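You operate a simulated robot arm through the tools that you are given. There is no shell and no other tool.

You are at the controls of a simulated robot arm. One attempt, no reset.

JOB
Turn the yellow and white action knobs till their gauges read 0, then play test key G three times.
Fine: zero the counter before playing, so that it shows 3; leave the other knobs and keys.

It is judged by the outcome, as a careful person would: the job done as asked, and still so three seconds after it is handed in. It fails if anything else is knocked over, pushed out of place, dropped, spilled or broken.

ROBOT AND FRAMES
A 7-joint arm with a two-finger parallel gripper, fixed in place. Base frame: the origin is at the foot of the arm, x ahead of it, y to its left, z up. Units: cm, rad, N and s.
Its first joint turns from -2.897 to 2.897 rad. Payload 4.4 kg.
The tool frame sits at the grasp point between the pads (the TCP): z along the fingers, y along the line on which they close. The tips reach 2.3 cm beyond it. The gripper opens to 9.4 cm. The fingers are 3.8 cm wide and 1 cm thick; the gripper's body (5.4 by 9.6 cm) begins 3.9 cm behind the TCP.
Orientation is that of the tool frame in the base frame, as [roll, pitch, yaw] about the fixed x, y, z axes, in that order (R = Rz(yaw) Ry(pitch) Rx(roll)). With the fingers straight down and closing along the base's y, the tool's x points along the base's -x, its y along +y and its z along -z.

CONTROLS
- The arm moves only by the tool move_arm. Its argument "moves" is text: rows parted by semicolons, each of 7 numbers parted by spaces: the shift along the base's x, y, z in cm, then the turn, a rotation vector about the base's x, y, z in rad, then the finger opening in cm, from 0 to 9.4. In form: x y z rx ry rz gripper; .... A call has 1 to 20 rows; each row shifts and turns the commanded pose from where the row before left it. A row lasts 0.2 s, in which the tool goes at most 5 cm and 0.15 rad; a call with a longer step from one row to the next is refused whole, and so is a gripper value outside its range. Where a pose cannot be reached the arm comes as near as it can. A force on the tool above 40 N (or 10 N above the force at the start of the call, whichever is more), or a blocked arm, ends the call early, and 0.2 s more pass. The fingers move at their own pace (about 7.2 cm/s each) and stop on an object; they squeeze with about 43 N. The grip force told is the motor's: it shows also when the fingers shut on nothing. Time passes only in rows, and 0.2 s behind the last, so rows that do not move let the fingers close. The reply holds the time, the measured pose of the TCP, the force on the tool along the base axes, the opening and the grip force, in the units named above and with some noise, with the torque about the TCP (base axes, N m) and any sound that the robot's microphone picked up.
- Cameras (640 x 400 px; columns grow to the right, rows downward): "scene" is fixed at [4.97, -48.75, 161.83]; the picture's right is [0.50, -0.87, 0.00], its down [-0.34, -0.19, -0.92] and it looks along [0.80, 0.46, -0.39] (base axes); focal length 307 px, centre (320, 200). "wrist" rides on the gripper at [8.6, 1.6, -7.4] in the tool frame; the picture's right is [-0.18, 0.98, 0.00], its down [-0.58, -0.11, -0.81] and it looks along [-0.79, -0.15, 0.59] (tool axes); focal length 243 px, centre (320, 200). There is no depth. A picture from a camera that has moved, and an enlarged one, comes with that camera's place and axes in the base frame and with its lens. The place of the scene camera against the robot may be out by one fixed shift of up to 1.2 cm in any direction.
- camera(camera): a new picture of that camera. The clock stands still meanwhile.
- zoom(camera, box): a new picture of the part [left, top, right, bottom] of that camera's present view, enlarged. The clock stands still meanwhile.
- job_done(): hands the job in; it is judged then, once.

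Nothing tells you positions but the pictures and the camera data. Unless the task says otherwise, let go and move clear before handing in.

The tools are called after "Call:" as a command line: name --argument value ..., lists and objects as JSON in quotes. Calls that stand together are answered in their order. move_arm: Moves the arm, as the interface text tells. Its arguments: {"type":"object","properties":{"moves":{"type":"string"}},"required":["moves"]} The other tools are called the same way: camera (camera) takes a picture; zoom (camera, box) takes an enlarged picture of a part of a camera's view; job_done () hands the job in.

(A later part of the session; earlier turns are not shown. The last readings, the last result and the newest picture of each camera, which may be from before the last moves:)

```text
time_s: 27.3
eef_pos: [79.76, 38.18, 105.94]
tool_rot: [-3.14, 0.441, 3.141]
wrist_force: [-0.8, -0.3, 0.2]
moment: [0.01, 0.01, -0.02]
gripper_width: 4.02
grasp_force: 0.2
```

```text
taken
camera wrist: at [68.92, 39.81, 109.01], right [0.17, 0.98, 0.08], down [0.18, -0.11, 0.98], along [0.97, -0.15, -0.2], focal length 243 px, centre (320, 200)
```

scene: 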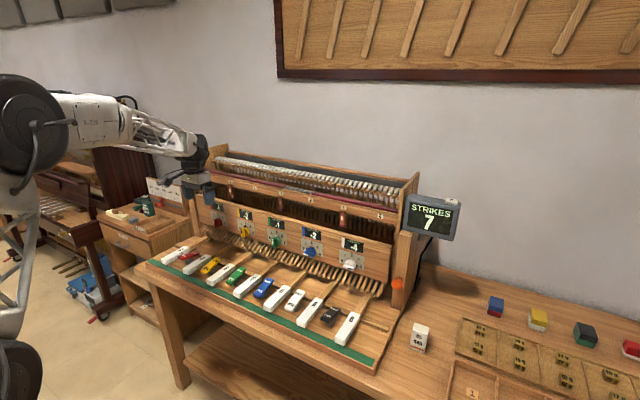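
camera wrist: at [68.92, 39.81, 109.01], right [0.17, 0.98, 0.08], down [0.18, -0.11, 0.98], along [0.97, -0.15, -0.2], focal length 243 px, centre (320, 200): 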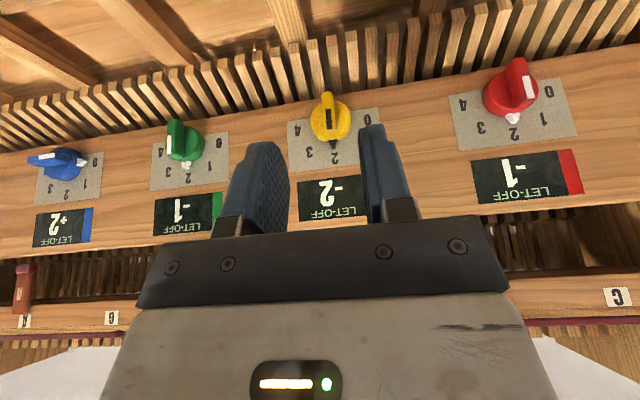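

Call:
move_arm --moves "0.3 -0.05 -3.3 0 0 0 4; 0.3 -0.05 -3.3 0 0 0 4; 0.3 -0.03 -3.3 0 0 0 4; 2 0 0 0 0 0 4; 0 0 0 0 0 0 4"

Call:
camera --camera "wrist"

Call:
camera --camera "scene"

```text
time_s: 28.5
eef_pos: [82.75, 38.16, 96.07]
tool_rot: [3.141, 0.44, 3.139]
wrist_force: [0.6, -0.1, -0.2]
moment: [0.0, 0.0, 0.01]
gripper_width: 4.01
grasp_force: 0.1
```

```text
taken
camera wrist: at [71.82, 39.77, 99.19], right [0.17, 0.98, 0.08], down [0.18, -0.11, 0.98], along [0.97, -0.15, -0.2], focal length 243 px, centre (320, 200)
```

wrist: 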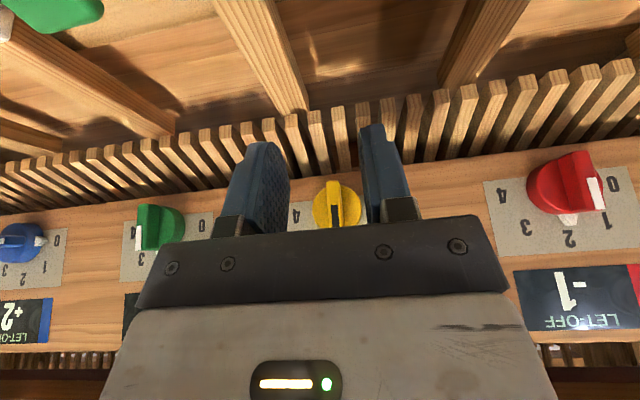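

```text
taken
```

scene: 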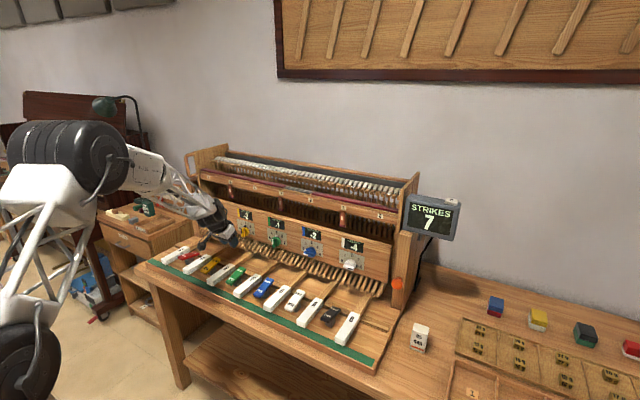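

The fingers straddle the yellow bar on its centreline. I'll move in to the grip position, still open.

Call:
move_arm --moves "2 -0.05 -0.07 0 0 0 4; 2 -0.05 0 0 0 0 4; 1.2 0 0 0 0 0 4; 0.7 0 0 0 0 0 4; 0 0 0 0 0 0 4"

Call:
camera --camera "wrist"

Call:
zoom --camera "scene" --box '[190, 190, 290, 270]'

```text
time_s: 29.7
eef_pos: [88.74, 37.92, 95.87]
tool_rot: [-3.14, 0.442, 3.14]
wrist_force: [0.2, -0.2, -0.7]
moment: [0.01, -0.05, 0.02]
gripper_width: 4.01
grasp_force: 0.0
```

```text
taken
camera wrist: at [77.73, 39.64, 99.01], right [0.17, 0.98, 0.08], down [0.18, -0.11, 0.98], along [0.97, -0.15, -0.2], focal length 243 px, centre (320, 200)
```

wrist: 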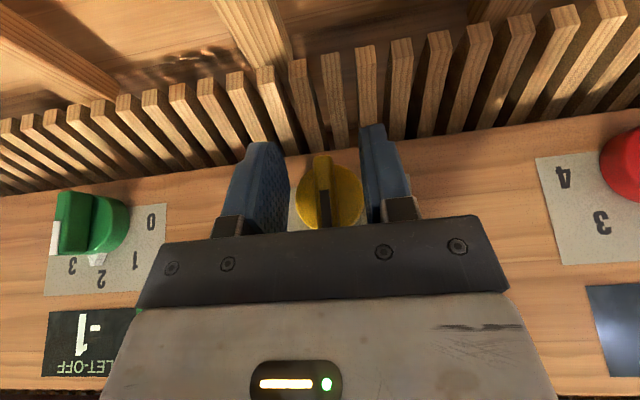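

```text
5.00 times, centred on (240, 230) of scene
camera zoom: at [4.97, -48.75, 161.83], right [0.5, -0.87, 0.0], down [-0.34, -0.19, -0.92], along [0.8, 0.46, -0.39], focal length 1533 px, centre (720, 50)
```

zoom: 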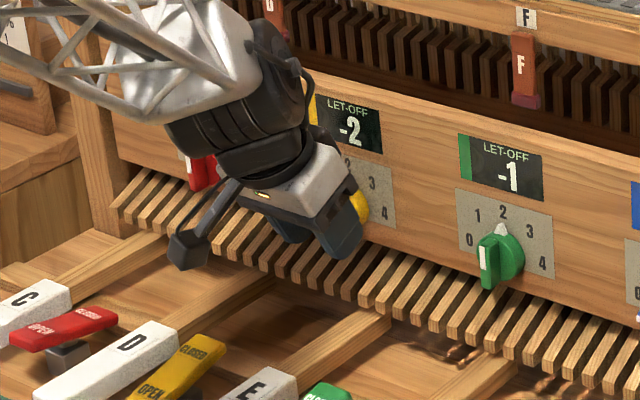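

The bar sits between the pads and the yellow gauge stays visible to the scene camera. I'll close the gripper.

Call:
move_arm --moves "0 0.1 0.1 0 0 0 2; 0 0 0 0 0 0 1; 0 0 0 0 0 0 0; 0 0 0 0 0 0 0; 0 0 0 0 0 0 0"

Call:
camera --camera "wrist"

Call:
zoom --camera "scene" --box '[190, 190, 290, 270]'

```text
time_s: 30.9
eef_pos: [88.67, 37.98, 96.09]
tool_rot: [-3.14, 0.441, 3.141]
wrist_force: [-1.8, -28.3, 2.4]
moment: [0.0, -0.35, -0.33]
gripper_width: 1.07
grasp_force: 45.4
```

```text
taken
camera wrist: at [77.77, 39.66, 99.09], right [0.17, 0.98, 0.08], down [0.18, -0.11, 0.98], along [0.97, -0.15, -0.2], focal length 243 px, centre (320, 200)
```

wrist: 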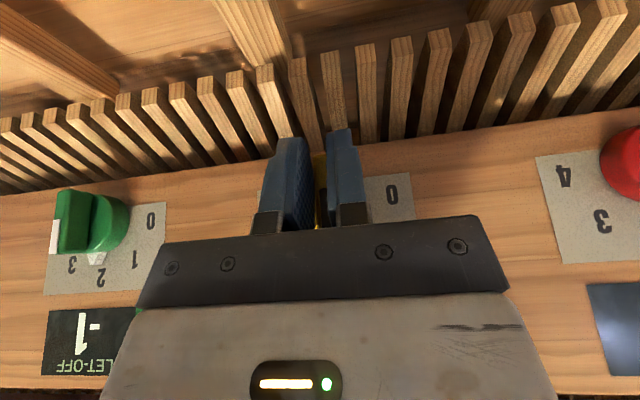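

```text
5.00 times, centred on (240, 230) of scene
camera zoom: at [4.97, -48.75, 161.83], right [0.5, -0.87, 0.0], down [-0.34, -0.19, -0.92], along [0.8, 0.46, -0.39], focal length 1533 px, centre (720, 50)
```

zoom: 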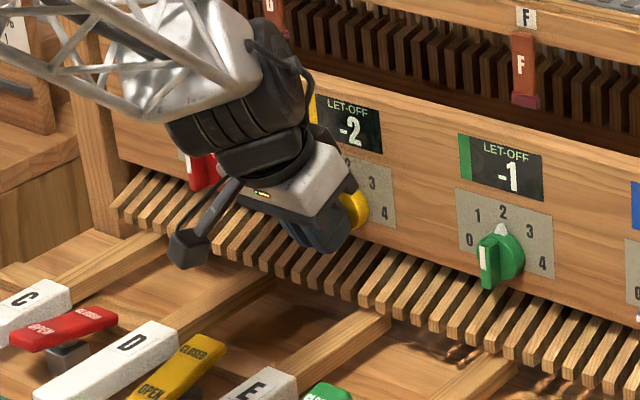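

The bar is gripped at 1.07 cm wide, but there is a 28 N sideways load. I'll ease the hand over to relieve it before turning.

Call:
move_arm --moves "0 -0.1 0 0 0 0 0; 0 0 0 0 0 0 0"

```text
time_s: 31.5
eef_pos: [88.83, 38.07, 96.06]
tool_rot: [-3.14, 0.442, 3.14]
wrist_force: [10.4, -13.3, -2.4]
moment: [-0.02, 1.32, -0.15]
gripper_width: 1.1
grasp_force: 44.7
```

Call:
move_arm --moves "0 -0.1 0 0 0 0 0; 0 0 0 0 0 0 0"

```text
time_s: 32.1
eef_pos: [88.63, 37.99, 95.94]
tool_rot: [-3.14, 0.441, 3.141]
wrist_force: [0.0, 11.7, -4.6]
moment: [0.01, 1.12, 0.28]
gripper_width: 1.09
grasp_force: 45.3
```

The load is now small. I'll turn the knob clockwise, toward 3, by a small amount to learn which way the gauge moves.

Call:
move_arm --moves "0 0.04 0 0.08 0 0 0; 0 0 0 0.1 0 0 0; 0 0 0 0.1 0 0 0; 0 0 0 0.1 0 0 0; 0 0 0 0 0 0 0"

Call:
zoom --camera "scene" --box '[190, 190, 290, 270]'

Call:
camera --camera "wrist"

```text
time_s: 32.9
eef_pos: [88.79, 38.06, 96.04]
tool_rot: [2.879, 0.426, 3.031]
wrist_force: [-3.3, 8.0, -2.0]
moment: [-0.02, 0.42, 0.23]
gripper_width: 1.1
grasp_force: 45.1
stopped in row 3: the force on the tool passed its limit at 43 N (the readings are from after the stop); the commanded pose is now the measured one
```

```text
5.00 times, centred on (240, 230) of scene
camera zoom: at [4.97, -48.75, 161.83], right [0.5, -0.87, 0.0], down [-0.34, -0.19, -0.92], along [0.8, 0.46, -0.39], focal length 1533 px, centre (720, 50)
```

zoom: 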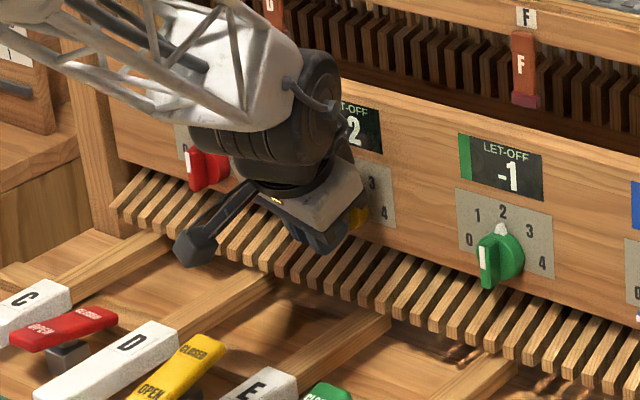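

```text
taken
camera wrist: at [77.75, 38.86, 99.45], right [0.17, 0.94, 0.31], down [0.18, -0.34, 0.92], along [0.97, -0.1, -0.23], focal length 243 px, centre (320, 200)
```

wrist: 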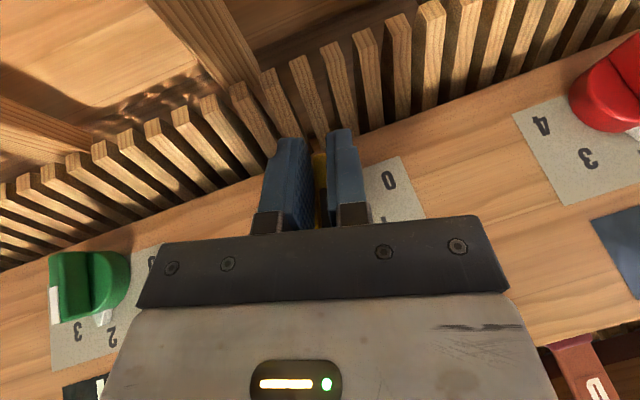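

The knob turned about 0.26 rad before a force spike stopped it. I'll continue more slowly.

Call:
move_arm --moves "0 0 0 0.04 0 0 0; 0 0 0 0.04 0 0 0; 0 0 0 0.04 0 0 0; 0 0 0 0.04 0 0 0; 0 0 0 0.04 0 0 0; 0 0 0 0.04 0 0 0; 0 0 0 0 0 0 0"

Call:
zoom --camera "scene" --box '[190, 190, 290, 270]'

```text
time_s: 34.5
eef_pos: [88.58, 37.98, 96.1]
tool_rot: [2.62, 0.387, 2.928]
wrist_force: [-14.4, 17.1, -5.0]
moment: [-0.01, -0.45, -0.07]
gripper_width: 1.09
grasp_force: 45.2
```

```text
5.00 times, centred on (240, 230) of scene
camera zoom: at [4.97, -48.75, 161.83], right [0.5, -0.87, 0.0], down [-0.34, -0.19, -0.92], along [0.8, 0.46, -0.39], focal length 1533 px, centre (720, 50)
```

zoom: 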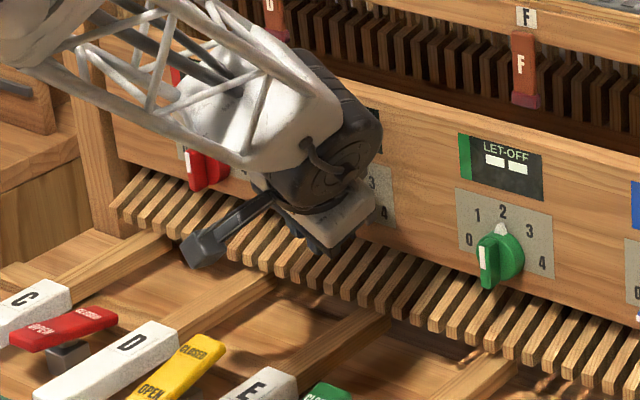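

The green gauge now shows two dashes, which is unexpected. I'll look at all the gauges before going on.

Call:
zoom --camera "scene" --box '[180, 180, 400, 290]'

Call:
camera --camera "wrist"

Call:
camera --camera "scene"

```text
2.91 times, centred on (290, 235) of scene
camera zoom: at [4.97, -48.75, 161.83], right [0.5, -0.87, 0.0], down [-0.34, -0.19, -0.92], along [0.8, 0.46, -0.39], focal length 892 px, centre (407, 98)
```

zoom: 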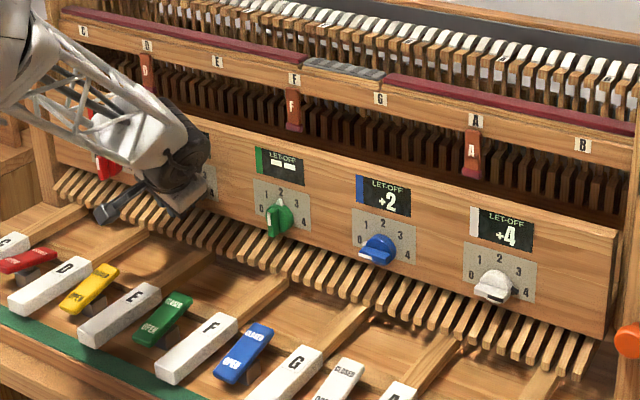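

```text
taken
camera wrist: at [77.76, 38.04, 99.6], right [0.17, 0.84, 0.52], down [0.18, -0.55, 0.82], along [0.97, -0.04, -0.25], focal length 243 px, centre (320, 200)
```

wrist: 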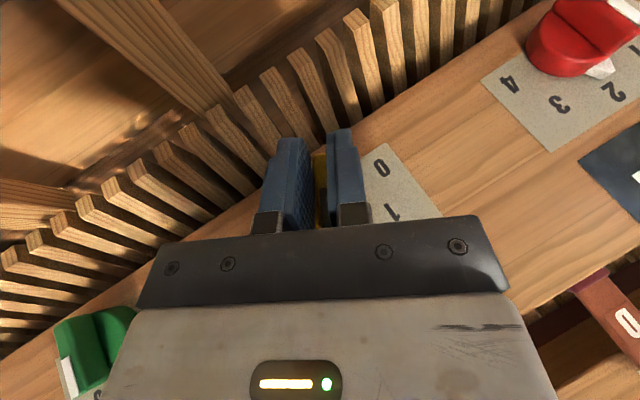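

```text
taken
```

scene: 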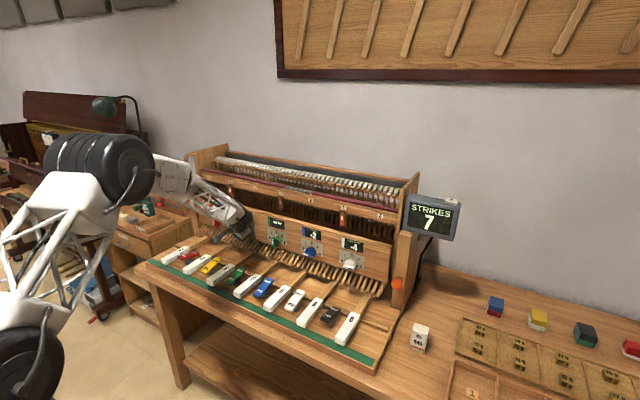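

Call:
move_arm --moves "0 0 0 0.04 0 0 0; 0 0 0 0.04 0 0 0; 0 0 0 0.04 0 0 0; 0 0 0 0.04 0 0 0; 0 0 0 0.04 0 0 0; 0 0 0 0.04 0 0 0; 0 0 0 0.04 0 0 0; 0 0 0 0.02 0 0 0; 0 0 0 0 0 0 0"

Call:
zoom --camera "scene" --box '[180, 180, 400, 290]'

Call:
camera --camera "wrist"

```text
time_s: 36.5
eef_pos: [88.69, 38.06, 96.11]
tool_rot: [2.314, 0.308, 2.823]
wrist_force: [-2.3, 21.3, -0.3]
moment: [-0.01, 0.08, 0.39]
gripper_width: 1.1
grasp_force: 44.8
```

```text
2.91 times, centred on (290, 235) of scene
camera zoom: at [4.97, -48.75, 161.83], right [0.5, -0.87, 0.0], down [-0.34, -0.19, -0.92], along [0.8, 0.46, -0.39], focal length 892 px, centre (407, 98)
```

zoom: 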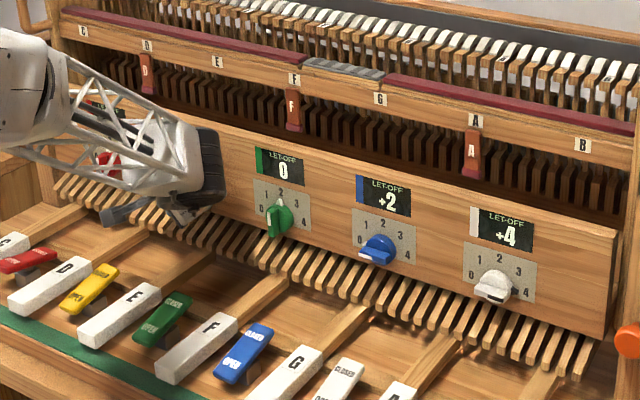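

```text
taken
camera wrist: at [77.77, 37.0, 99.43], right [0.17, 0.64, 0.75], down [0.18, -0.76, 0.62], along [0.97, 0.03, -0.25], focal length 243 px, centre (320, 200)
```

wrist: 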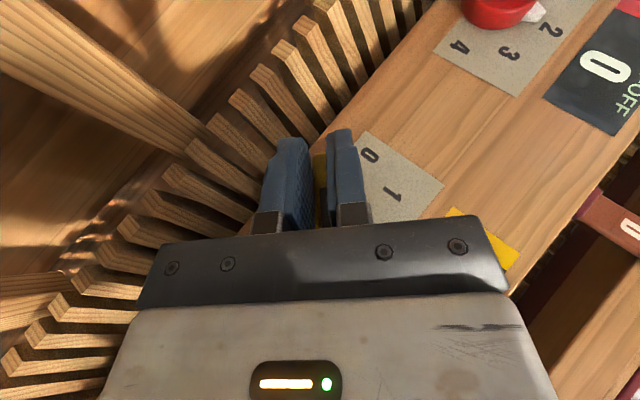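

With the yellow knob at about 3, the red and green gauges both went from -1 to 0, so each knob also moves its neighbours' gauges. I'll release and back off straight along the knob axis to read the yellow gauge itself.

Call:
move_arm --moves "0 0 0 0.01 0 0 0; 0 0 0 0 0 0 1.6; 0 0 0 0 0 0 4; 0 0 0 0 0 0 4; -2 0 0 0 0 0 4; -4 0 0 0 0 0 4; -2 0 3 0 0 0 4; -1 0 4.5 0 0 0 4; 0 0 0 0 0 0 4"

Call:
camera --camera "wrist"

Call:
zoom --camera "scene" --box '[180, 180, 400, 290]'

```text
time_s: 38.5
eef_pos: [79.83, 38.02, 103.55]
tool_rot: [2.302, 0.303, 2.82]
wrist_force: [0.0, -0.3, -0.3]
moment: [-0.04, -0.01, 0.01]
gripper_width: 4.0
grasp_force: 0.2
```

```text
taken
camera wrist: at [68.83, 37.0, 106.97], right [0.17, 0.64, 0.75], down [0.18, -0.77, 0.61], along [0.97, 0.04, -0.25], focal length 243 px, centre (320, 200)
```

wrist: 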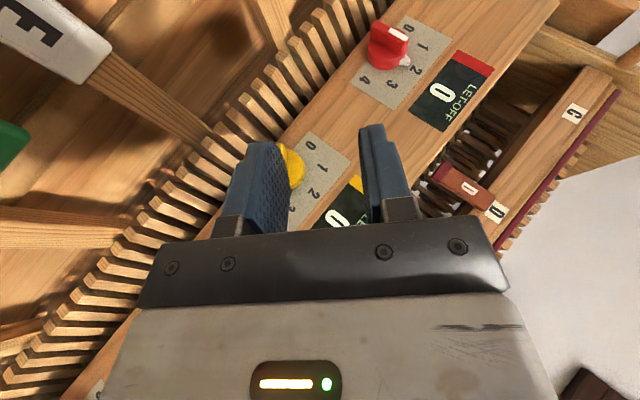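

```text
2.91 times, centred on (290, 235) of scene
camera zoom: at [4.97, -48.75, 161.83], right [0.5, -0.87, 0.0], down [-0.34, -0.19, -0.92], along [0.8, 0.46, -0.39], focal length 892 px, centre (407, 98)
```

zoom: 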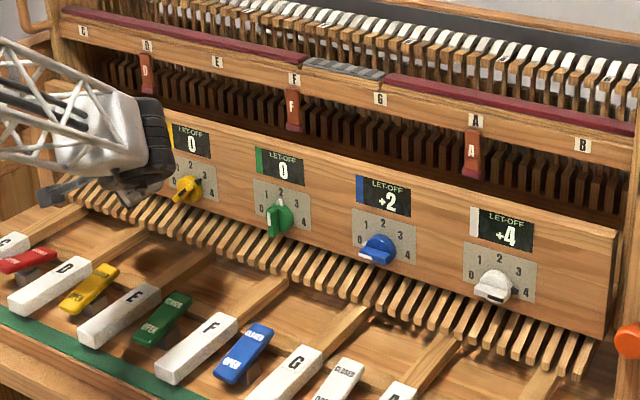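

The yellow gauge reads 0. Next is the white knob: its bar is horizontal, so I'll bring the hand in from the right, pointing left. I'll travel across high up first.

Call:
move_arm --moves "-2 0 4 0 0 0 4; -3 -2 3 0 0 0 4; -2 -4 2 0 0 0 4; 0 -4.8 0 0 0 0 4; 0 -4.8 0 0 0 0 4; 0 -4.8 0 0 0 0 4; 0 -4.8 0 0 0 0 4; 0 -4.8 0 0 0 0 4; 0 -4.8 0 0 0 0 4; 0 -4.8 0 0 0 0 4; 0 -4.8 0 0 0 0 4; 0 -4 0 0 0 0 4; 0 0 0 0 0 0 4"

Call:
camera --camera "scene"

```text
time_s: 41.3
eef_pos: [72.64, -10.31, 112.61]
tool_rot: [2.302, 0.303, 2.82]
wrist_force: [-0.1, 0.0, 0.0]
moment: [-0.04, -0.01, 0.03]
gripper_width: 4.02
grasp_force: 0.1
```

```text
taken
```

scene: 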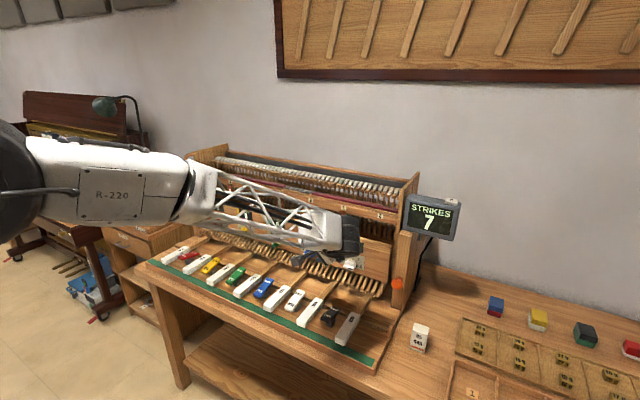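

Call:
move_arm --moves "0 0 0 0.1 0 0 4; 0 0 0 0.1 0 0 4; 0 0 0 0.1 0 0 4; 0 0 0 0.1 0 0 4"

```text
time_s: 42.3
eef_pos: [72.71, -10.41, 112.41]
tool_rot: [1.918, 0.16, 2.728]
wrist_force: [0.9, 0.4, 0.5]
moment: [0.05, 0.02, -0.01]
gripper_width: 3.99
grasp_force: 0.1
```

Call:
move_arm --moves "0 0 0 0.1 0 0 4; 0 0 0 0.1 0 0 4; 0 0 0 0.1 0 0 4; 0 0 0 0.085 0 0 4; 0 0 0 0 0 0 4"

Call:
camera --camera "scene"

Call:
camera --camera "wrist"

```text
time_s: 43.5
eef_pos: [72.76, -10.4, 112.53]
tool_rot: [1.567, -0.003, 2.703]
wrist_force: [0.4, -0.5, -0.4]
moment: [0.0, 0.0, -0.02]
gripper_width: 3.99
grasp_force: 0.0
```

```text
taken
```

scene: 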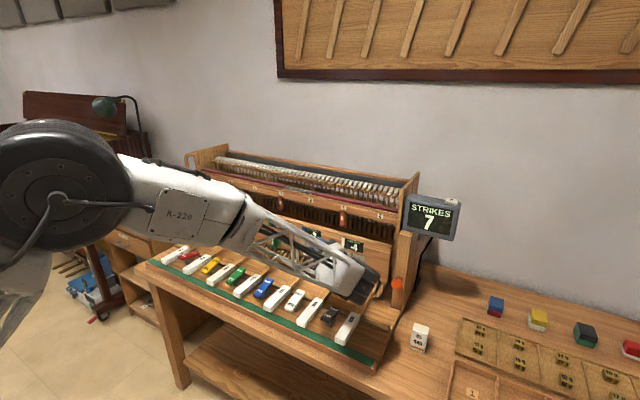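

```text
taken
camera wrist: at [61.75, -13.47, 114.18], right [0.17, -0.08, 0.98], down [0.18, -0.98, -0.11], along [0.97, 0.2, -0.15], focal length 243 px, centre (320, 200)
```

wrist: 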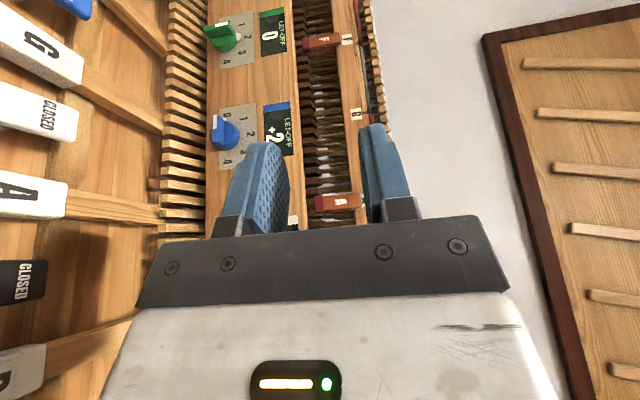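

The orientation is as planned. I'll descend in steps to a pre-grasp in front of the white knob.

Call:
move_arm --moves "1 -0.66 -2.6 0 0 0 4; 1 -0.66 -2.6 0 0 0 4; 1 -0.66 -2.6 0 0 0 4; 1 -0.66 -2.6 0 0 0 4; 0 0 0 0 0 0 4"

Call:
camera --camera "scene"

Call:
camera --camera "wrist"

```text
time_s: 44.7
eef_pos: [76.67, -13.01, 102.25]
tool_rot: [1.567, -0.001, 2.701]
wrist_force: [0.4, -0.1, 0.0]
moment: [0.01, -0.03, -0.02]
gripper_width: 4.01
grasp_force: 0.0
```

```text
taken
```

scene: 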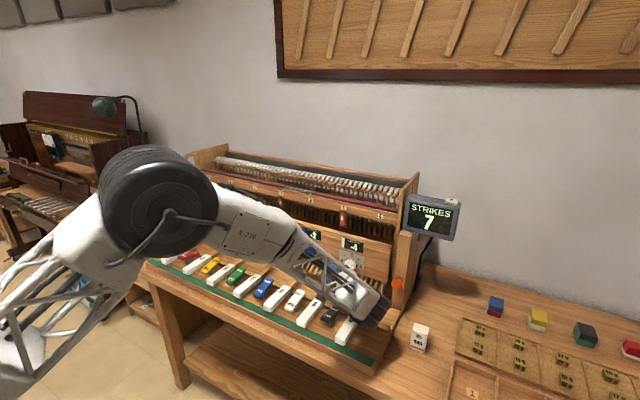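

```text
taken
camera wrist: at [65.77, -16.18, 103.89], right [0.17, -0.08, 0.98], down [0.18, -0.98, -0.11], along [0.97, 0.2, -0.15], focal length 243 px, centre (320, 200)
```

wrist: 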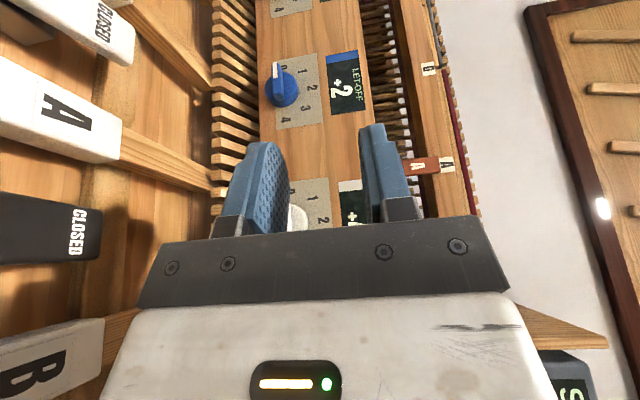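

Call:
zoom --camera "scene" --box '[290, 220, 430, 350]'

```text
3.08 times, centred on (360, 285) of scene
camera zoom: at [4.97, -48.75, 161.83], right [0.5, -0.87, 0.0], down [-0.34, -0.19, -0.92], along [0.8, 0.46, -0.39], focal length 943 px, centre (197, -62)
```

zoom: 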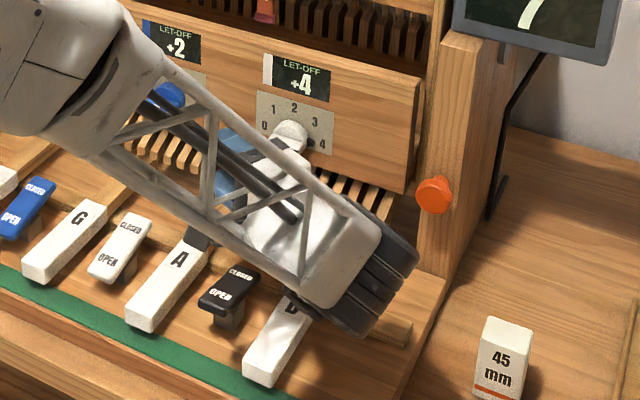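

Clearances look good. I'll go down to knob height.

Call:
move_arm --moves "1.5 0 -2.05 0 0 0 4; 1.5 -0.02 -2.05 0 0 0 4; 1.5 -0.02 -2.05 0 0 0 4; 0 0 0 0 0 0 4"

Call:
camera --camera "wrist"

Call:
zoom --camera "scene" --box '[290, 220, 430, 350]'

```text
time_s: 45.7
eef_pos: [81.27, -13.19, 95.93]
tool_rot: [1.567, -0.002, 2.702]
wrist_force: [-0.6, 0.5, 0.5]
moment: [-0.04, -0.03, 0.01]
gripper_width: 3.98
grasp_force: 0.0
```

```text
taken
camera wrist: at [70.3, -16.22, 97.69], right [0.17, -0.08, 0.98], down [0.18, -0.98, -0.11], along [0.97, 0.2, -0.15], focal length 243 px, centre (320, 200)
```

wrist: 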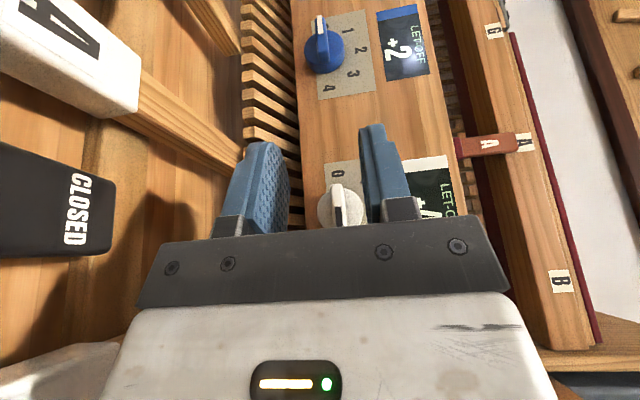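

```text
3.08 times, centred on (360, 285) of scene
camera zoom: at [4.97, -48.75, 161.83], right [0.5, -0.87, 0.0], down [-0.34, -0.19, -0.92], along [0.8, 0.46, -0.39], focal length 943 px, centre (197, -62)
```

zoom: 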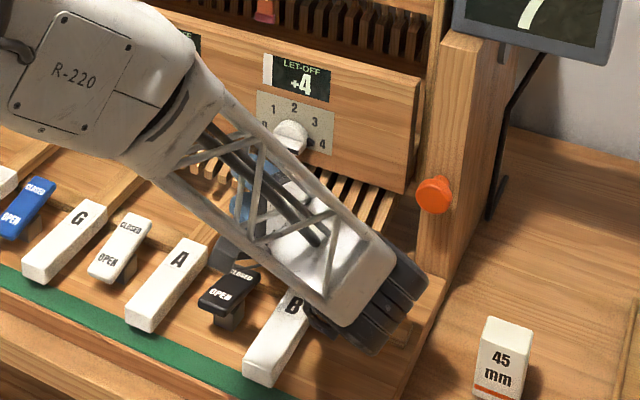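

The fingers straddle the white bar vertically. I'll move in.

Call:
move_arm --moves "2.5 0.07 0.1 0 0 0 4; 2.5 0.07 0.05 0 0 0 4; 1.6 0 0 0 0 0 4; 0.8 0 0 0 0 0 4; 0 0 0 0 0 0 4"

Call:
camera --camera "wrist"

Call:
zoom --camera "scene" --box '[290, 220, 430, 350]'

```text
time_s: 46.9
eef_pos: [88.62, -12.95, 96.11]
tool_rot: [1.568, -0.002, 2.7]
wrist_force: [-0.5, -0.8, 0.2]
moment: [-0.05, -0.04, -0.01]
gripper_width: 3.98
grasp_force: 0.1
```

```text
taken
camera wrist: at [77.69, -16.17, 97.85], right [0.17, -0.08, 0.98], down [0.18, -0.98, -0.11], along [0.97, 0.2, -0.15], focal length 243 px, centre (320, 200)
```

wrist: 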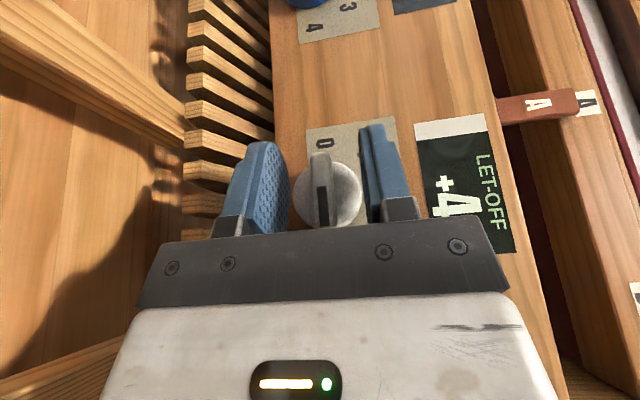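

```text
3.08 times, centred on (360, 285) of scene
camera zoom: at [4.97, -48.75, 161.83], right [0.5, -0.87, 0.0], down [-0.34, -0.19, -0.92], along [0.8, 0.46, -0.39], focal length 943 px, centre (197, -62)
```

zoom: 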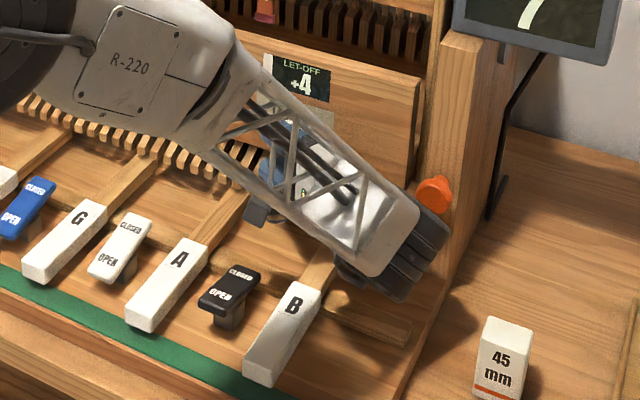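

The bar is centred between the pads, and the white gauge (+4) is visible from the wrist. I'll close the gripper.

Call:
move_arm --moves "0 0 0 0 0 0 2; 0 0 0 0 0 0 1.2; 0 0 0 0 0 0 0; 0 0 0 0 0 0 0; 0 0 0 0 0 0 0"

```text
time_s: 48.1
eef_pos: [88.63, -13.17, 96.18]
tool_rot: [1.567, -0.004, 2.702]
wrist_force: [-5.1, 0.5, -10.1]
moment: [-0.03, 0.39, -0.94]
gripper_width: 1.09
grasp_force: 45.4
```

Gripped well, with little side load. I'll turn counter-clockwise, toward 3, slowly.

Call:
move_arm --moves "0 0 0 -0.03 0 0 0; 0 0 0 -0.04 0 0 0; 0 0 0 -0.04 0 0 0; 0 0 0 -0.04 0 0 0; 0 0 0 -0.04 0 0 0; 0 0 0 -0.04 0 0 0; 0 0 0 -0.04 0 0 0; 0 0 0 -0.04 0 0 0; 0 0 0 -0.04 0 0 0; 0 0 0 -0.04 0 0 0; 0 0 0 0 0 0 0"

Call:
camera --camera "wrist"

```text
time_s: 49.5
eef_pos: [88.59, -13.02, 96.07]
tool_rot: [1.768, 0.091, 2.71]
wrist_force: [-1.8, -4.9, -0.9]
moment: [0.02, 0.28, 0.22]
gripper_width: 1.1
grasp_force: 45.3
stopped in row 6: the force on the tool passed its limit at 40 N (the readings are from after the stop); the commanded pose is now the measured one
```

```text
taken
camera wrist: at [77.69, -15.67, 98.41], right [0.17, 0.13, 0.98], down [0.18, -0.98, 0.1], along [0.97, 0.16, -0.19], focal length 243 px, centre (320, 200)
```

wrist: 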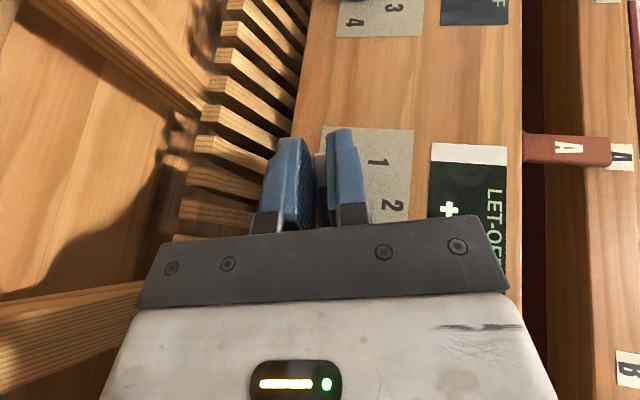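

Call:
move_arm --moves "0 0 0 -0.03 0 0 0; 0 0 0 -0.03 0 0 0; 0 0 0 -0.03 0 0 0; 0 0 0 -0.03 0 0 0; 0 0 0 -0.03 0 0 0; 0 0 0 -0.03 0 0 0; 0 0 0 -0.03 0 0 0; 0 0 0 -0.03 0 0 0; 0 0 0 0 0 0 0"

```text
time_s: 51.5
eef_pos: [88.7, -13.05, 96.09]
tool_rot: [1.99, 0.186, 2.743]
wrist_force: [-12.2, -16.2, -4.9]
moment: [-0.02, -0.36, -1.22]
gripper_width: 1.1
grasp_force: 44.9
```

Call:
move_arm --moves "-0.03 -0.05 0 -0.03 0 0 0; 0 0 0 -0.035 0 0 0; 0 0 0 -0.035 0 0 0; 0 0 0 -0.035 0 0 0; 0 0 0 -0.035 0 0 0; 0 0 0 -0.035 0 0 0; 0 0 0 -0.035 0 0 0; 0 0 0 -0.035 0 0 0; 0 0 0 -0.035 0 0 0; 0 0 0 0 0 0 0"

Call:
zoom --camera "scene" --box '[180, 180, 400, 290]'

```text
time_s: 53.7
eef_pos: [88.57, -13.05, 96.13]
tool_rot: [2.289, 0.299, 2.813]
wrist_force: [5.4, 4.5, -11.3]
moment: [-0.05, 0.75, 0.47]
gripper_width: 1.12
grasp_force: 45.2
```

```text
2.91 times, centred on (290, 235) of scene
camera zoom: at [4.97, -48.75, 161.83], right [0.5, -0.87, 0.0], down [-0.34, -0.19, -0.92], along [0.8, 0.46, -0.39], focal length 892 px, centre (407, 98)
```

zoom: 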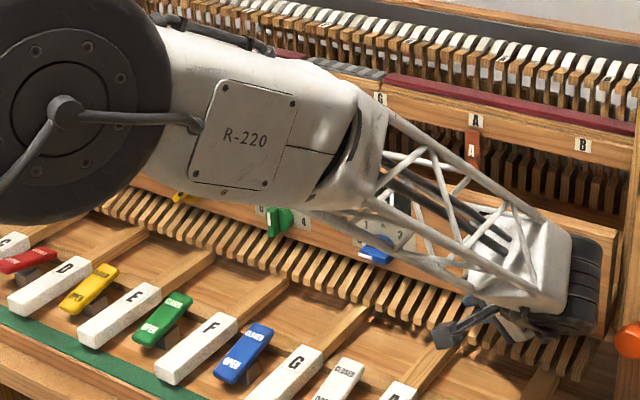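

About one step has turned so far. I'll continue toward 2.

Call:
move_arm --moves "0 0 -0.03 -0.035 0 0 0; 0 0 0 -0.035 0 0 0; 0 0 0 -0.035 0 0 0; 0 0 0 -0.035 0 0 0; 0 0 0 -0.035 0 0 0; 0 0 0 -0.035 0 0 0; 0 0 0 -0.035 0 0 0; 0 0 0 -0.035 0 0 0; 0 0 0 -0.035 0 0 0; 0 0 0 -0.035 0 0 0; 0 0 0 -0.035 0 0 0; 0 0 0 0 0 0 0"

Call:
camera --camera "wrist"

```text
time_s: 56.3
eef_pos: [88.74, -13.09, 96.13]
tool_rot: [2.686, 0.399, 2.953]
wrist_force: [1.4, 6.3, 0.2]
moment: [0.01, 0.5, 0.29]
gripper_width: 1.11
grasp_force: 45.3
```

```text
taken
camera wrist: at [77.7, -12.76, 99.63], right [0.17, 0.87, 0.47], down [0.18, -0.5, 0.85], along [0.97, -0.06, -0.24], focal length 243 px, centre (320, 200)
```

wrist: 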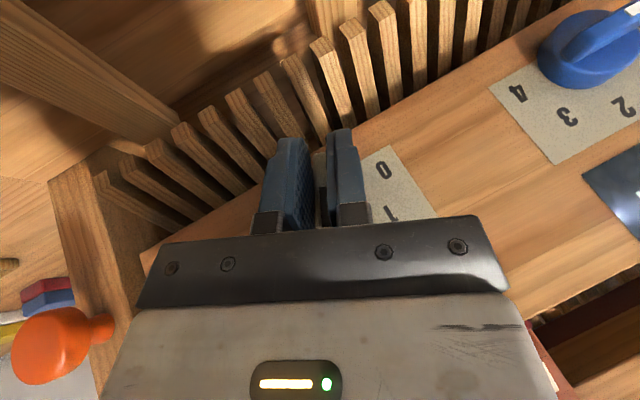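

Call:
move_arm --moves "0 0 0 -0.035 0 0 0; 0 0 0 -0.035 0 0 0; 0 0 0 -0.035 0 0 0; 0 0 0 -0.035 0 0 0; 0 0 0 -0.035 0 0 0; 0 0 0 -0.035 0 0 0; 0 0 0 -0.035 0 0 0; 0 0 0 -0.035 0 0 0; 0 0 0 -0.035 0 0 0; 0 0 0 -0.035 0 0 0; 0 0 0 -0.035 0 0 0; 0 0 0 -0.03 0 0 0; 0 0 0 0 0 0 0; 0 0 0 0 0 0 0"

Call:
zoom --camera "scene" --box '[180, 180, 400, 290]'

Call:
camera --camera "wrist"

```text
time_s: 59.3
eef_pos: [88.57, -12.97, 96.13]
tool_rot: [3.141, 0.442, 3.14]
wrist_force: [8.3, 35.5, 12.8]
moment: [0.03, -0.94, 0.67]
gripper_width: 1.12
grasp_force: 44.9
```

```text
2.91 times, centred on (290, 235) of scene
camera zoom: at [4.97, -48.75, 161.83], right [0.5, -0.87, 0.0], down [-0.34, -0.19, -0.92], along [0.8, 0.46, -0.39], focal length 892 px, centre (407, 98)
```

zoom: 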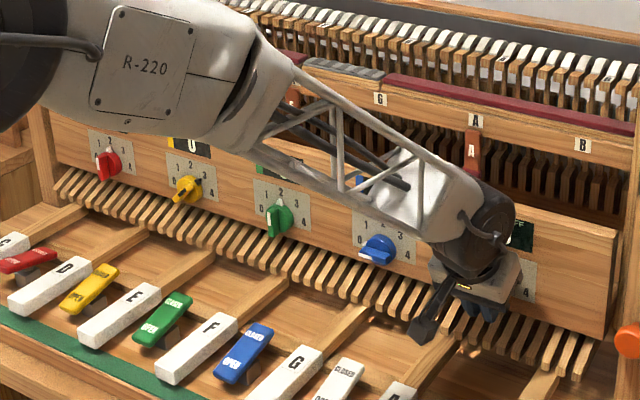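

```text
taken
camera wrist: at [77.7, -11.37, 99.23], right [0.17, 0.98, 0.08], down [0.18, -0.11, 0.98], along [0.97, -0.15, -0.2], focal length 243 px, centre (320, 200)
```

wrist: 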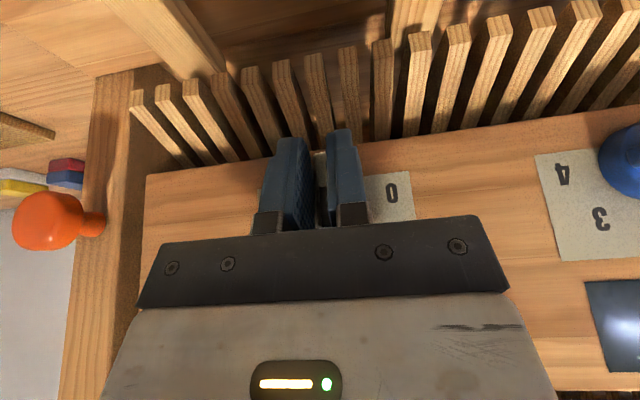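

The hand is now exactly at the "2" orientation. I'll relieve the sideways load, release and back straight off to read the gauge.

Call:
move_arm --moves "0 0.07 0 0 0 0 0; 0 0.07 0 0 0 0 0; 0 0 0 0 0 0 0"

```text
time_s: 60.1
eef_pos: [88.54, -13.0, 96.14]
tool_rot: [3.141, 0.442, 3.136]
wrist_force: [27.8, -2.8, 10.3]
moment: [0.0, 0.3, 0.05]
gripper_width: 1.09
grasp_force: 44.8
```

Call:
move_arm --moves "0.08 0 0 0 0 0 0; 0 0 0 0 0 0 2; 0 0 0 0 0 0 4; 0 0 0 0 0 0 4; -2 0 0 0 0 0 4; -4 0 0 0 0 0 4; -2 0 3 0 0 0 4; -2 0 4 0 0 0 4; -3 0 4 0 0 0 4; -3 0 4 0 0 0 4; 0 0 0 0 0 0 4"

Call:
camera --camera "wrist"

Call:
zoom --camera "scene" --box '[180, 180, 400, 290]'

```text
time_s: 62.5
eef_pos: [72.65, -13.03, 110.95]
tool_rot: [3.14, 0.44, 3.139]
wrist_force: [0.5, 0.3, -0.4]
moment: [-0.01, 0.0, 0.01]
gripper_width: 4.01
grasp_force: 0.0
```

```text
taken
camera wrist: at [61.78, -11.39, 114.14], right [0.17, 0.98, 0.08], down [0.18, -0.11, 0.98], along [0.97, -0.15, -0.2], focal length 243 px, centre (320, 200)
```

wrist: 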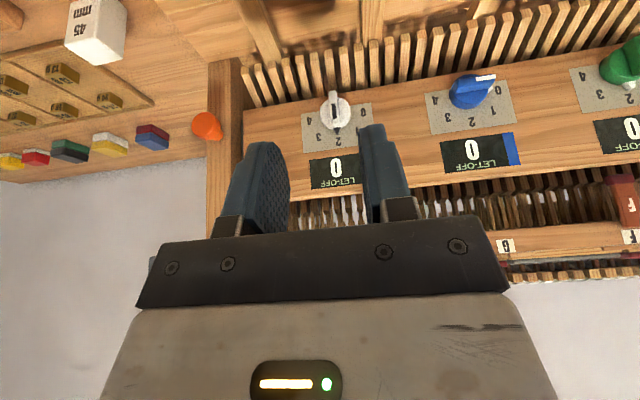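

```text
2.91 times, centred on (290, 235) of scene
camera zoom: at [4.97, -48.75, 161.83], right [0.5, -0.87, 0.0], down [-0.34, -0.19, -0.92], along [0.8, 0.46, -0.39], focal length 892 px, centre (407, 98)
```

zoom: 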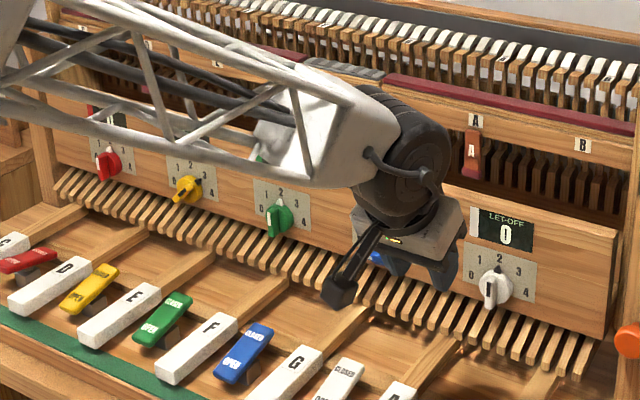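

Both the white and yellow gauges read 0, and in fact all the gauges I can see do. Next is the counter, so I'll raise the hand and look at its reset button.

Call:
move_arm --moves "0 -2.9 3.56 0 0.049 0 9.4; 0 -2.9 3.56 0 0.049 0 9.4; 0 -2.9 3.56 0 0.049 0 9.4; 0 -2.9 3.56 0 0.049 0 9.4; 0 -2.9 3.56 0 0.049 0 9.4; 0 -2.9 3.56 0 0.049 0 9.4; 0 -2.9 3.56 0 0.049 0 9.4; 0 -2.9 3.56 0 0.049 0 9.4; 0 -2.9 3.56 0 0.049 0 9.4; 0 0 0 0 0 0 9.4"

Call:
camera --camera "wrist"

Call:
camera --camera "scene"

```text
time_s: 64.7
eef_pos: [72.78, -39.02, 143.19]
tool_rot: [3.141, -0.002, 3.14]
wrist_force: [0.0, 0.5, 0.6]
moment: [0.03, 0.0, 0.02]
gripper_width: 9.41
grasp_force: 0.0
```

```text
taken
camera wrist: at [64.18, -37.41, 150.64], right [0.19, 0.98, 0.0], down [0.58, -0.11, 0.81], along [0.79, -0.15, -0.59], focal length 243 px, centre (320, 200)
```

wrist: 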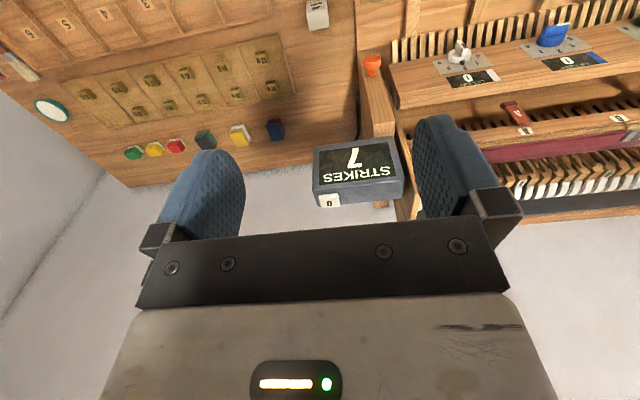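

```text
taken
```

scene: 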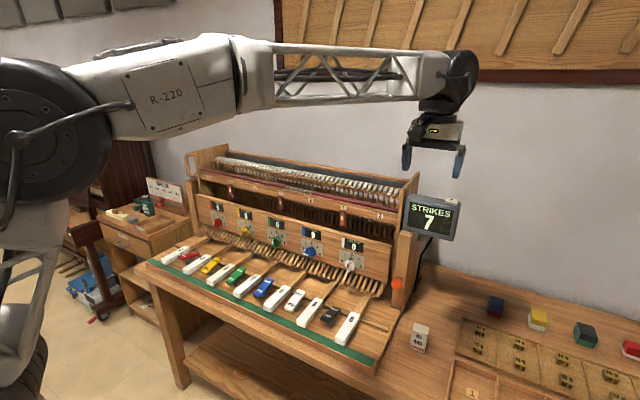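

Call:
zoom --camera "wrist" --box '[290, 125, 430, 225]'

Call:
zoom --camera "scene" --box '[180, 180, 400, 290]'

Call:
zoom --camera "scene" --box '[395, 185, 475, 245]'

```text
4.00 times, centred on (360, 175) of wrist
camera zoom: at [64.18, -37.41, 150.64], right [0.19, 0.98, 0.0], down [0.58, -0.11, 0.81], along [0.79, -0.15, -0.59], focal length 970 px, centre (160, 300)
```

zoom: 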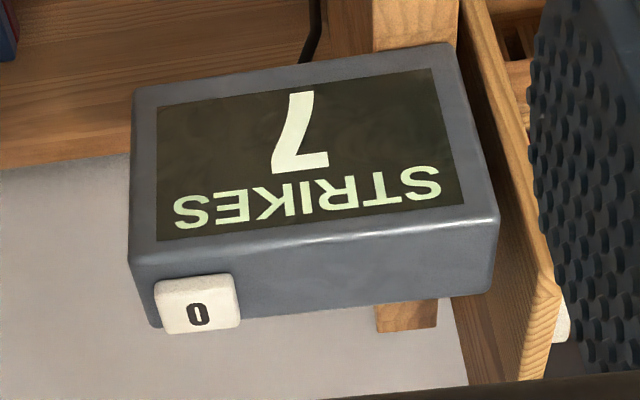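

```text
2.91 times, centred on (290, 235) of scene
camera zoom: at [4.97, -48.75, 161.83], right [0.5, -0.87, 0.0], down [-0.34, -0.19, -0.92], along [0.8, 0.46, -0.39], focal length 892 px, centre (407, 98)
```

zoom: 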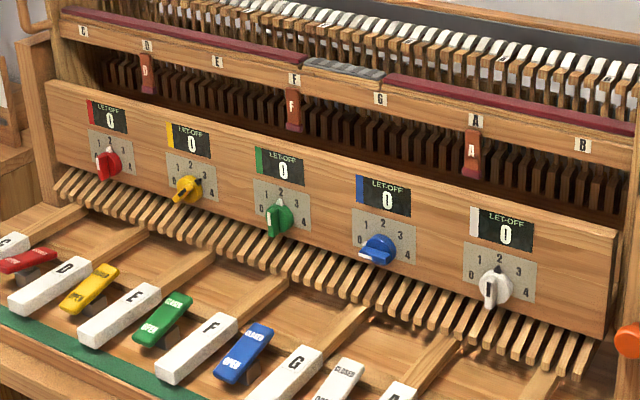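

```text
6.67 times, centred on (435, 215) of scene
camera zoom: at [4.97, -48.75, 161.83], right [0.5, -0.87, 0.0], down [-0.34, -0.19, -0.92], along [0.8, 0.46, -0.39], focal length 2044 px, centre (-447, 100)
```

zoom: 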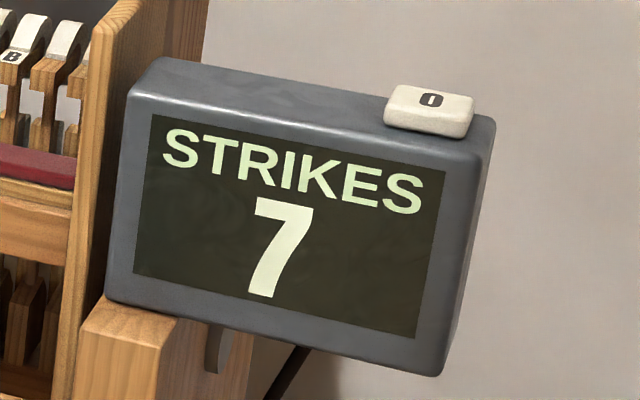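

All five gauges read 0. The reset button is near (98, -42, 126), so I'll take a second wrist view to pin it down.

Call:
move_arm --moves "0.3 0 -3.3 0 -0.125 0 9.4; 0.3 0 -3.3 0 -0.125 0 9.4; 0.3 0 -3.3 0 -0.125 0 9.4; 0.3 0 -3.3 0 -0.125 0 9.4; 0 0 0 0 0 0 9.4; 0 0 0 0 0 0 9.4"

Call:
camera --camera "wrist"

Call:
zoom --camera "wrist" --box '[290, 110, 430, 210]'

```text
time_s: 66.1
eef_pos: [73.83, -39.0, 129.85]
tool_rot: [3.139, 0.499, 3.139]
wrist_force: [-0.2, 0.3, 0.2]
moment: [-0.02, -0.01, 0.01]
gripper_width: 9.4
grasp_force: 0.1
```

```text
taken
camera wrist: at [62.71, -37.37, 132.35], right [0.16, 0.98, 0.09], down [0.12, -0.11, 0.99], along [0.98, -0.15, -0.14], focal length 243 px, centre (320, 200)
```

wrist: 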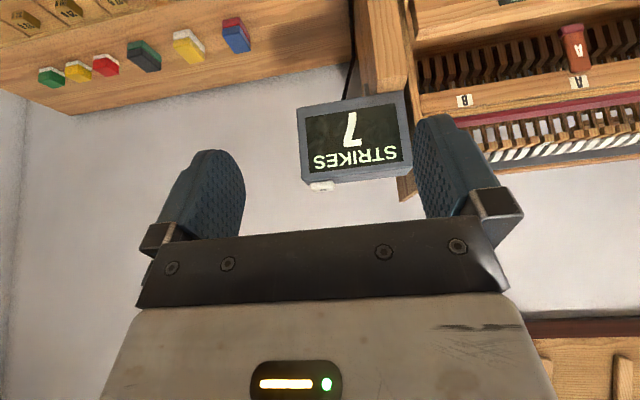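

```text
4.00 times, centred on (360, 160) of wrist
camera zoom: at [62.71, -37.37, 132.35], right [0.16, 0.98, 0.09], down [0.12, -0.11, 0.99], along [0.98, -0.15, -0.14], focal length 970 px, centre (160, 360)
```

zoom: 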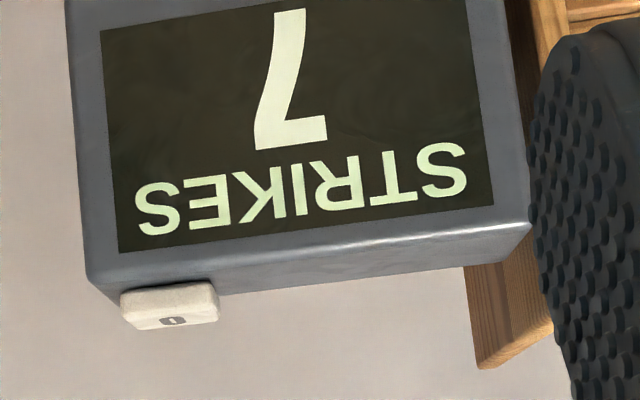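

The reset button's top is at about (98.7, -42.3, 125.75), which is far out. I'll close the fingers, tilt the tool forward to extend the reach, and approach from above.

Call:
move_arm --moves "3.5 -0.5 2 0 -0.115 0 5; 3.5 -0.5 2 0 -0.115 0 2; 3.5 -0.5 2 0 -0.115 0 0; 3.5 -0.5 2 0 -0.115 0 0; 0 0 0 0 0 0 0"

Call:
camera --camera "wrist"

```text
time_s: 67.3
eef_pos: [88.03, -41.18, 137.82]
tool_rot: [3.137, 0.961, 3.137]
wrist_force: [0.2, 0.0, 0.1]
moment: [0.04, 0.01, 0.0]
gripper_width: 0.01
grasp_force: 42.4
```

```text
taken
camera wrist: at [77.01, -39.45, 135.03], right [0.11, 0.98, 0.15], down [-0.33, -0.11, 0.94], along [0.94, -0.15, 0.31], focal length 243 px, centre (320, 200)
```

wrist: 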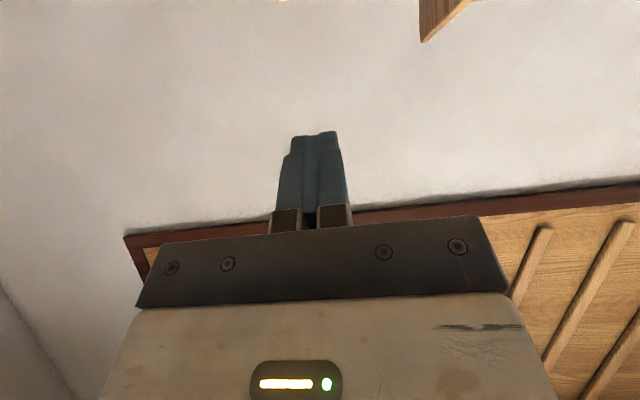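

Call:
move_arm --moves "2.45 -0.28 -1.5 0 0 0 0; 2.45 -0.28 -1.5 0 0 0 0; 2.45 -0.28 -1.5 0 0 0 0; 2.42 -0.28 -1.5 0 0 0 0; 0 0 0 0 0 0 0"

Call:
zoom --camera "scene" --box '[395, 160, 495, 235]'

Call:
camera --camera "scene"

```text
time_s: 68.5
eef_pos: [97.8, -42.19, 131.88]
tool_rot: [3.138, 0.958, 3.139]
wrist_force: [0.6, -0.6, -0.3]
moment: [0.01, 0.0, 0.01]
gripper_width: 0.01
grasp_force: 43.4
```

```text
5.33 times, centred on (445, 198) of scene
camera zoom: at [4.97, -48.75, 161.83], right [0.5, -0.87, 0.0], down [-0.34, -0.19, -0.92], along [0.8, 0.46, -0.39], focal length 1635 px, centre (-347, 213)
```

zoom: 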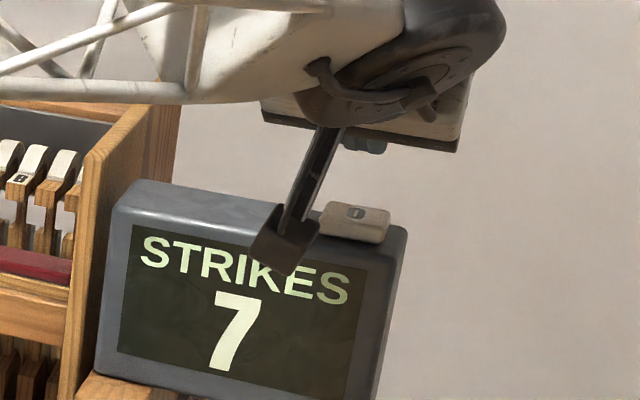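

```text
taken
```

scene: 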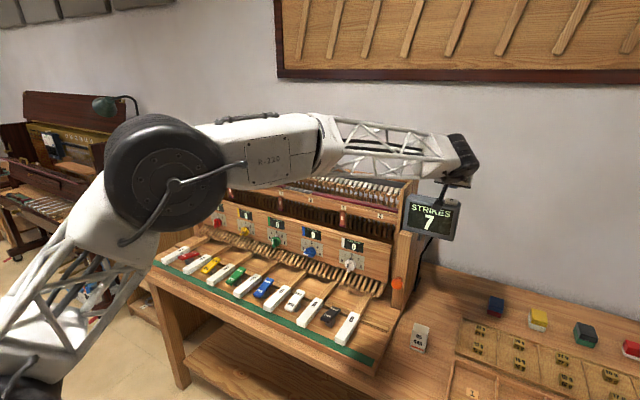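

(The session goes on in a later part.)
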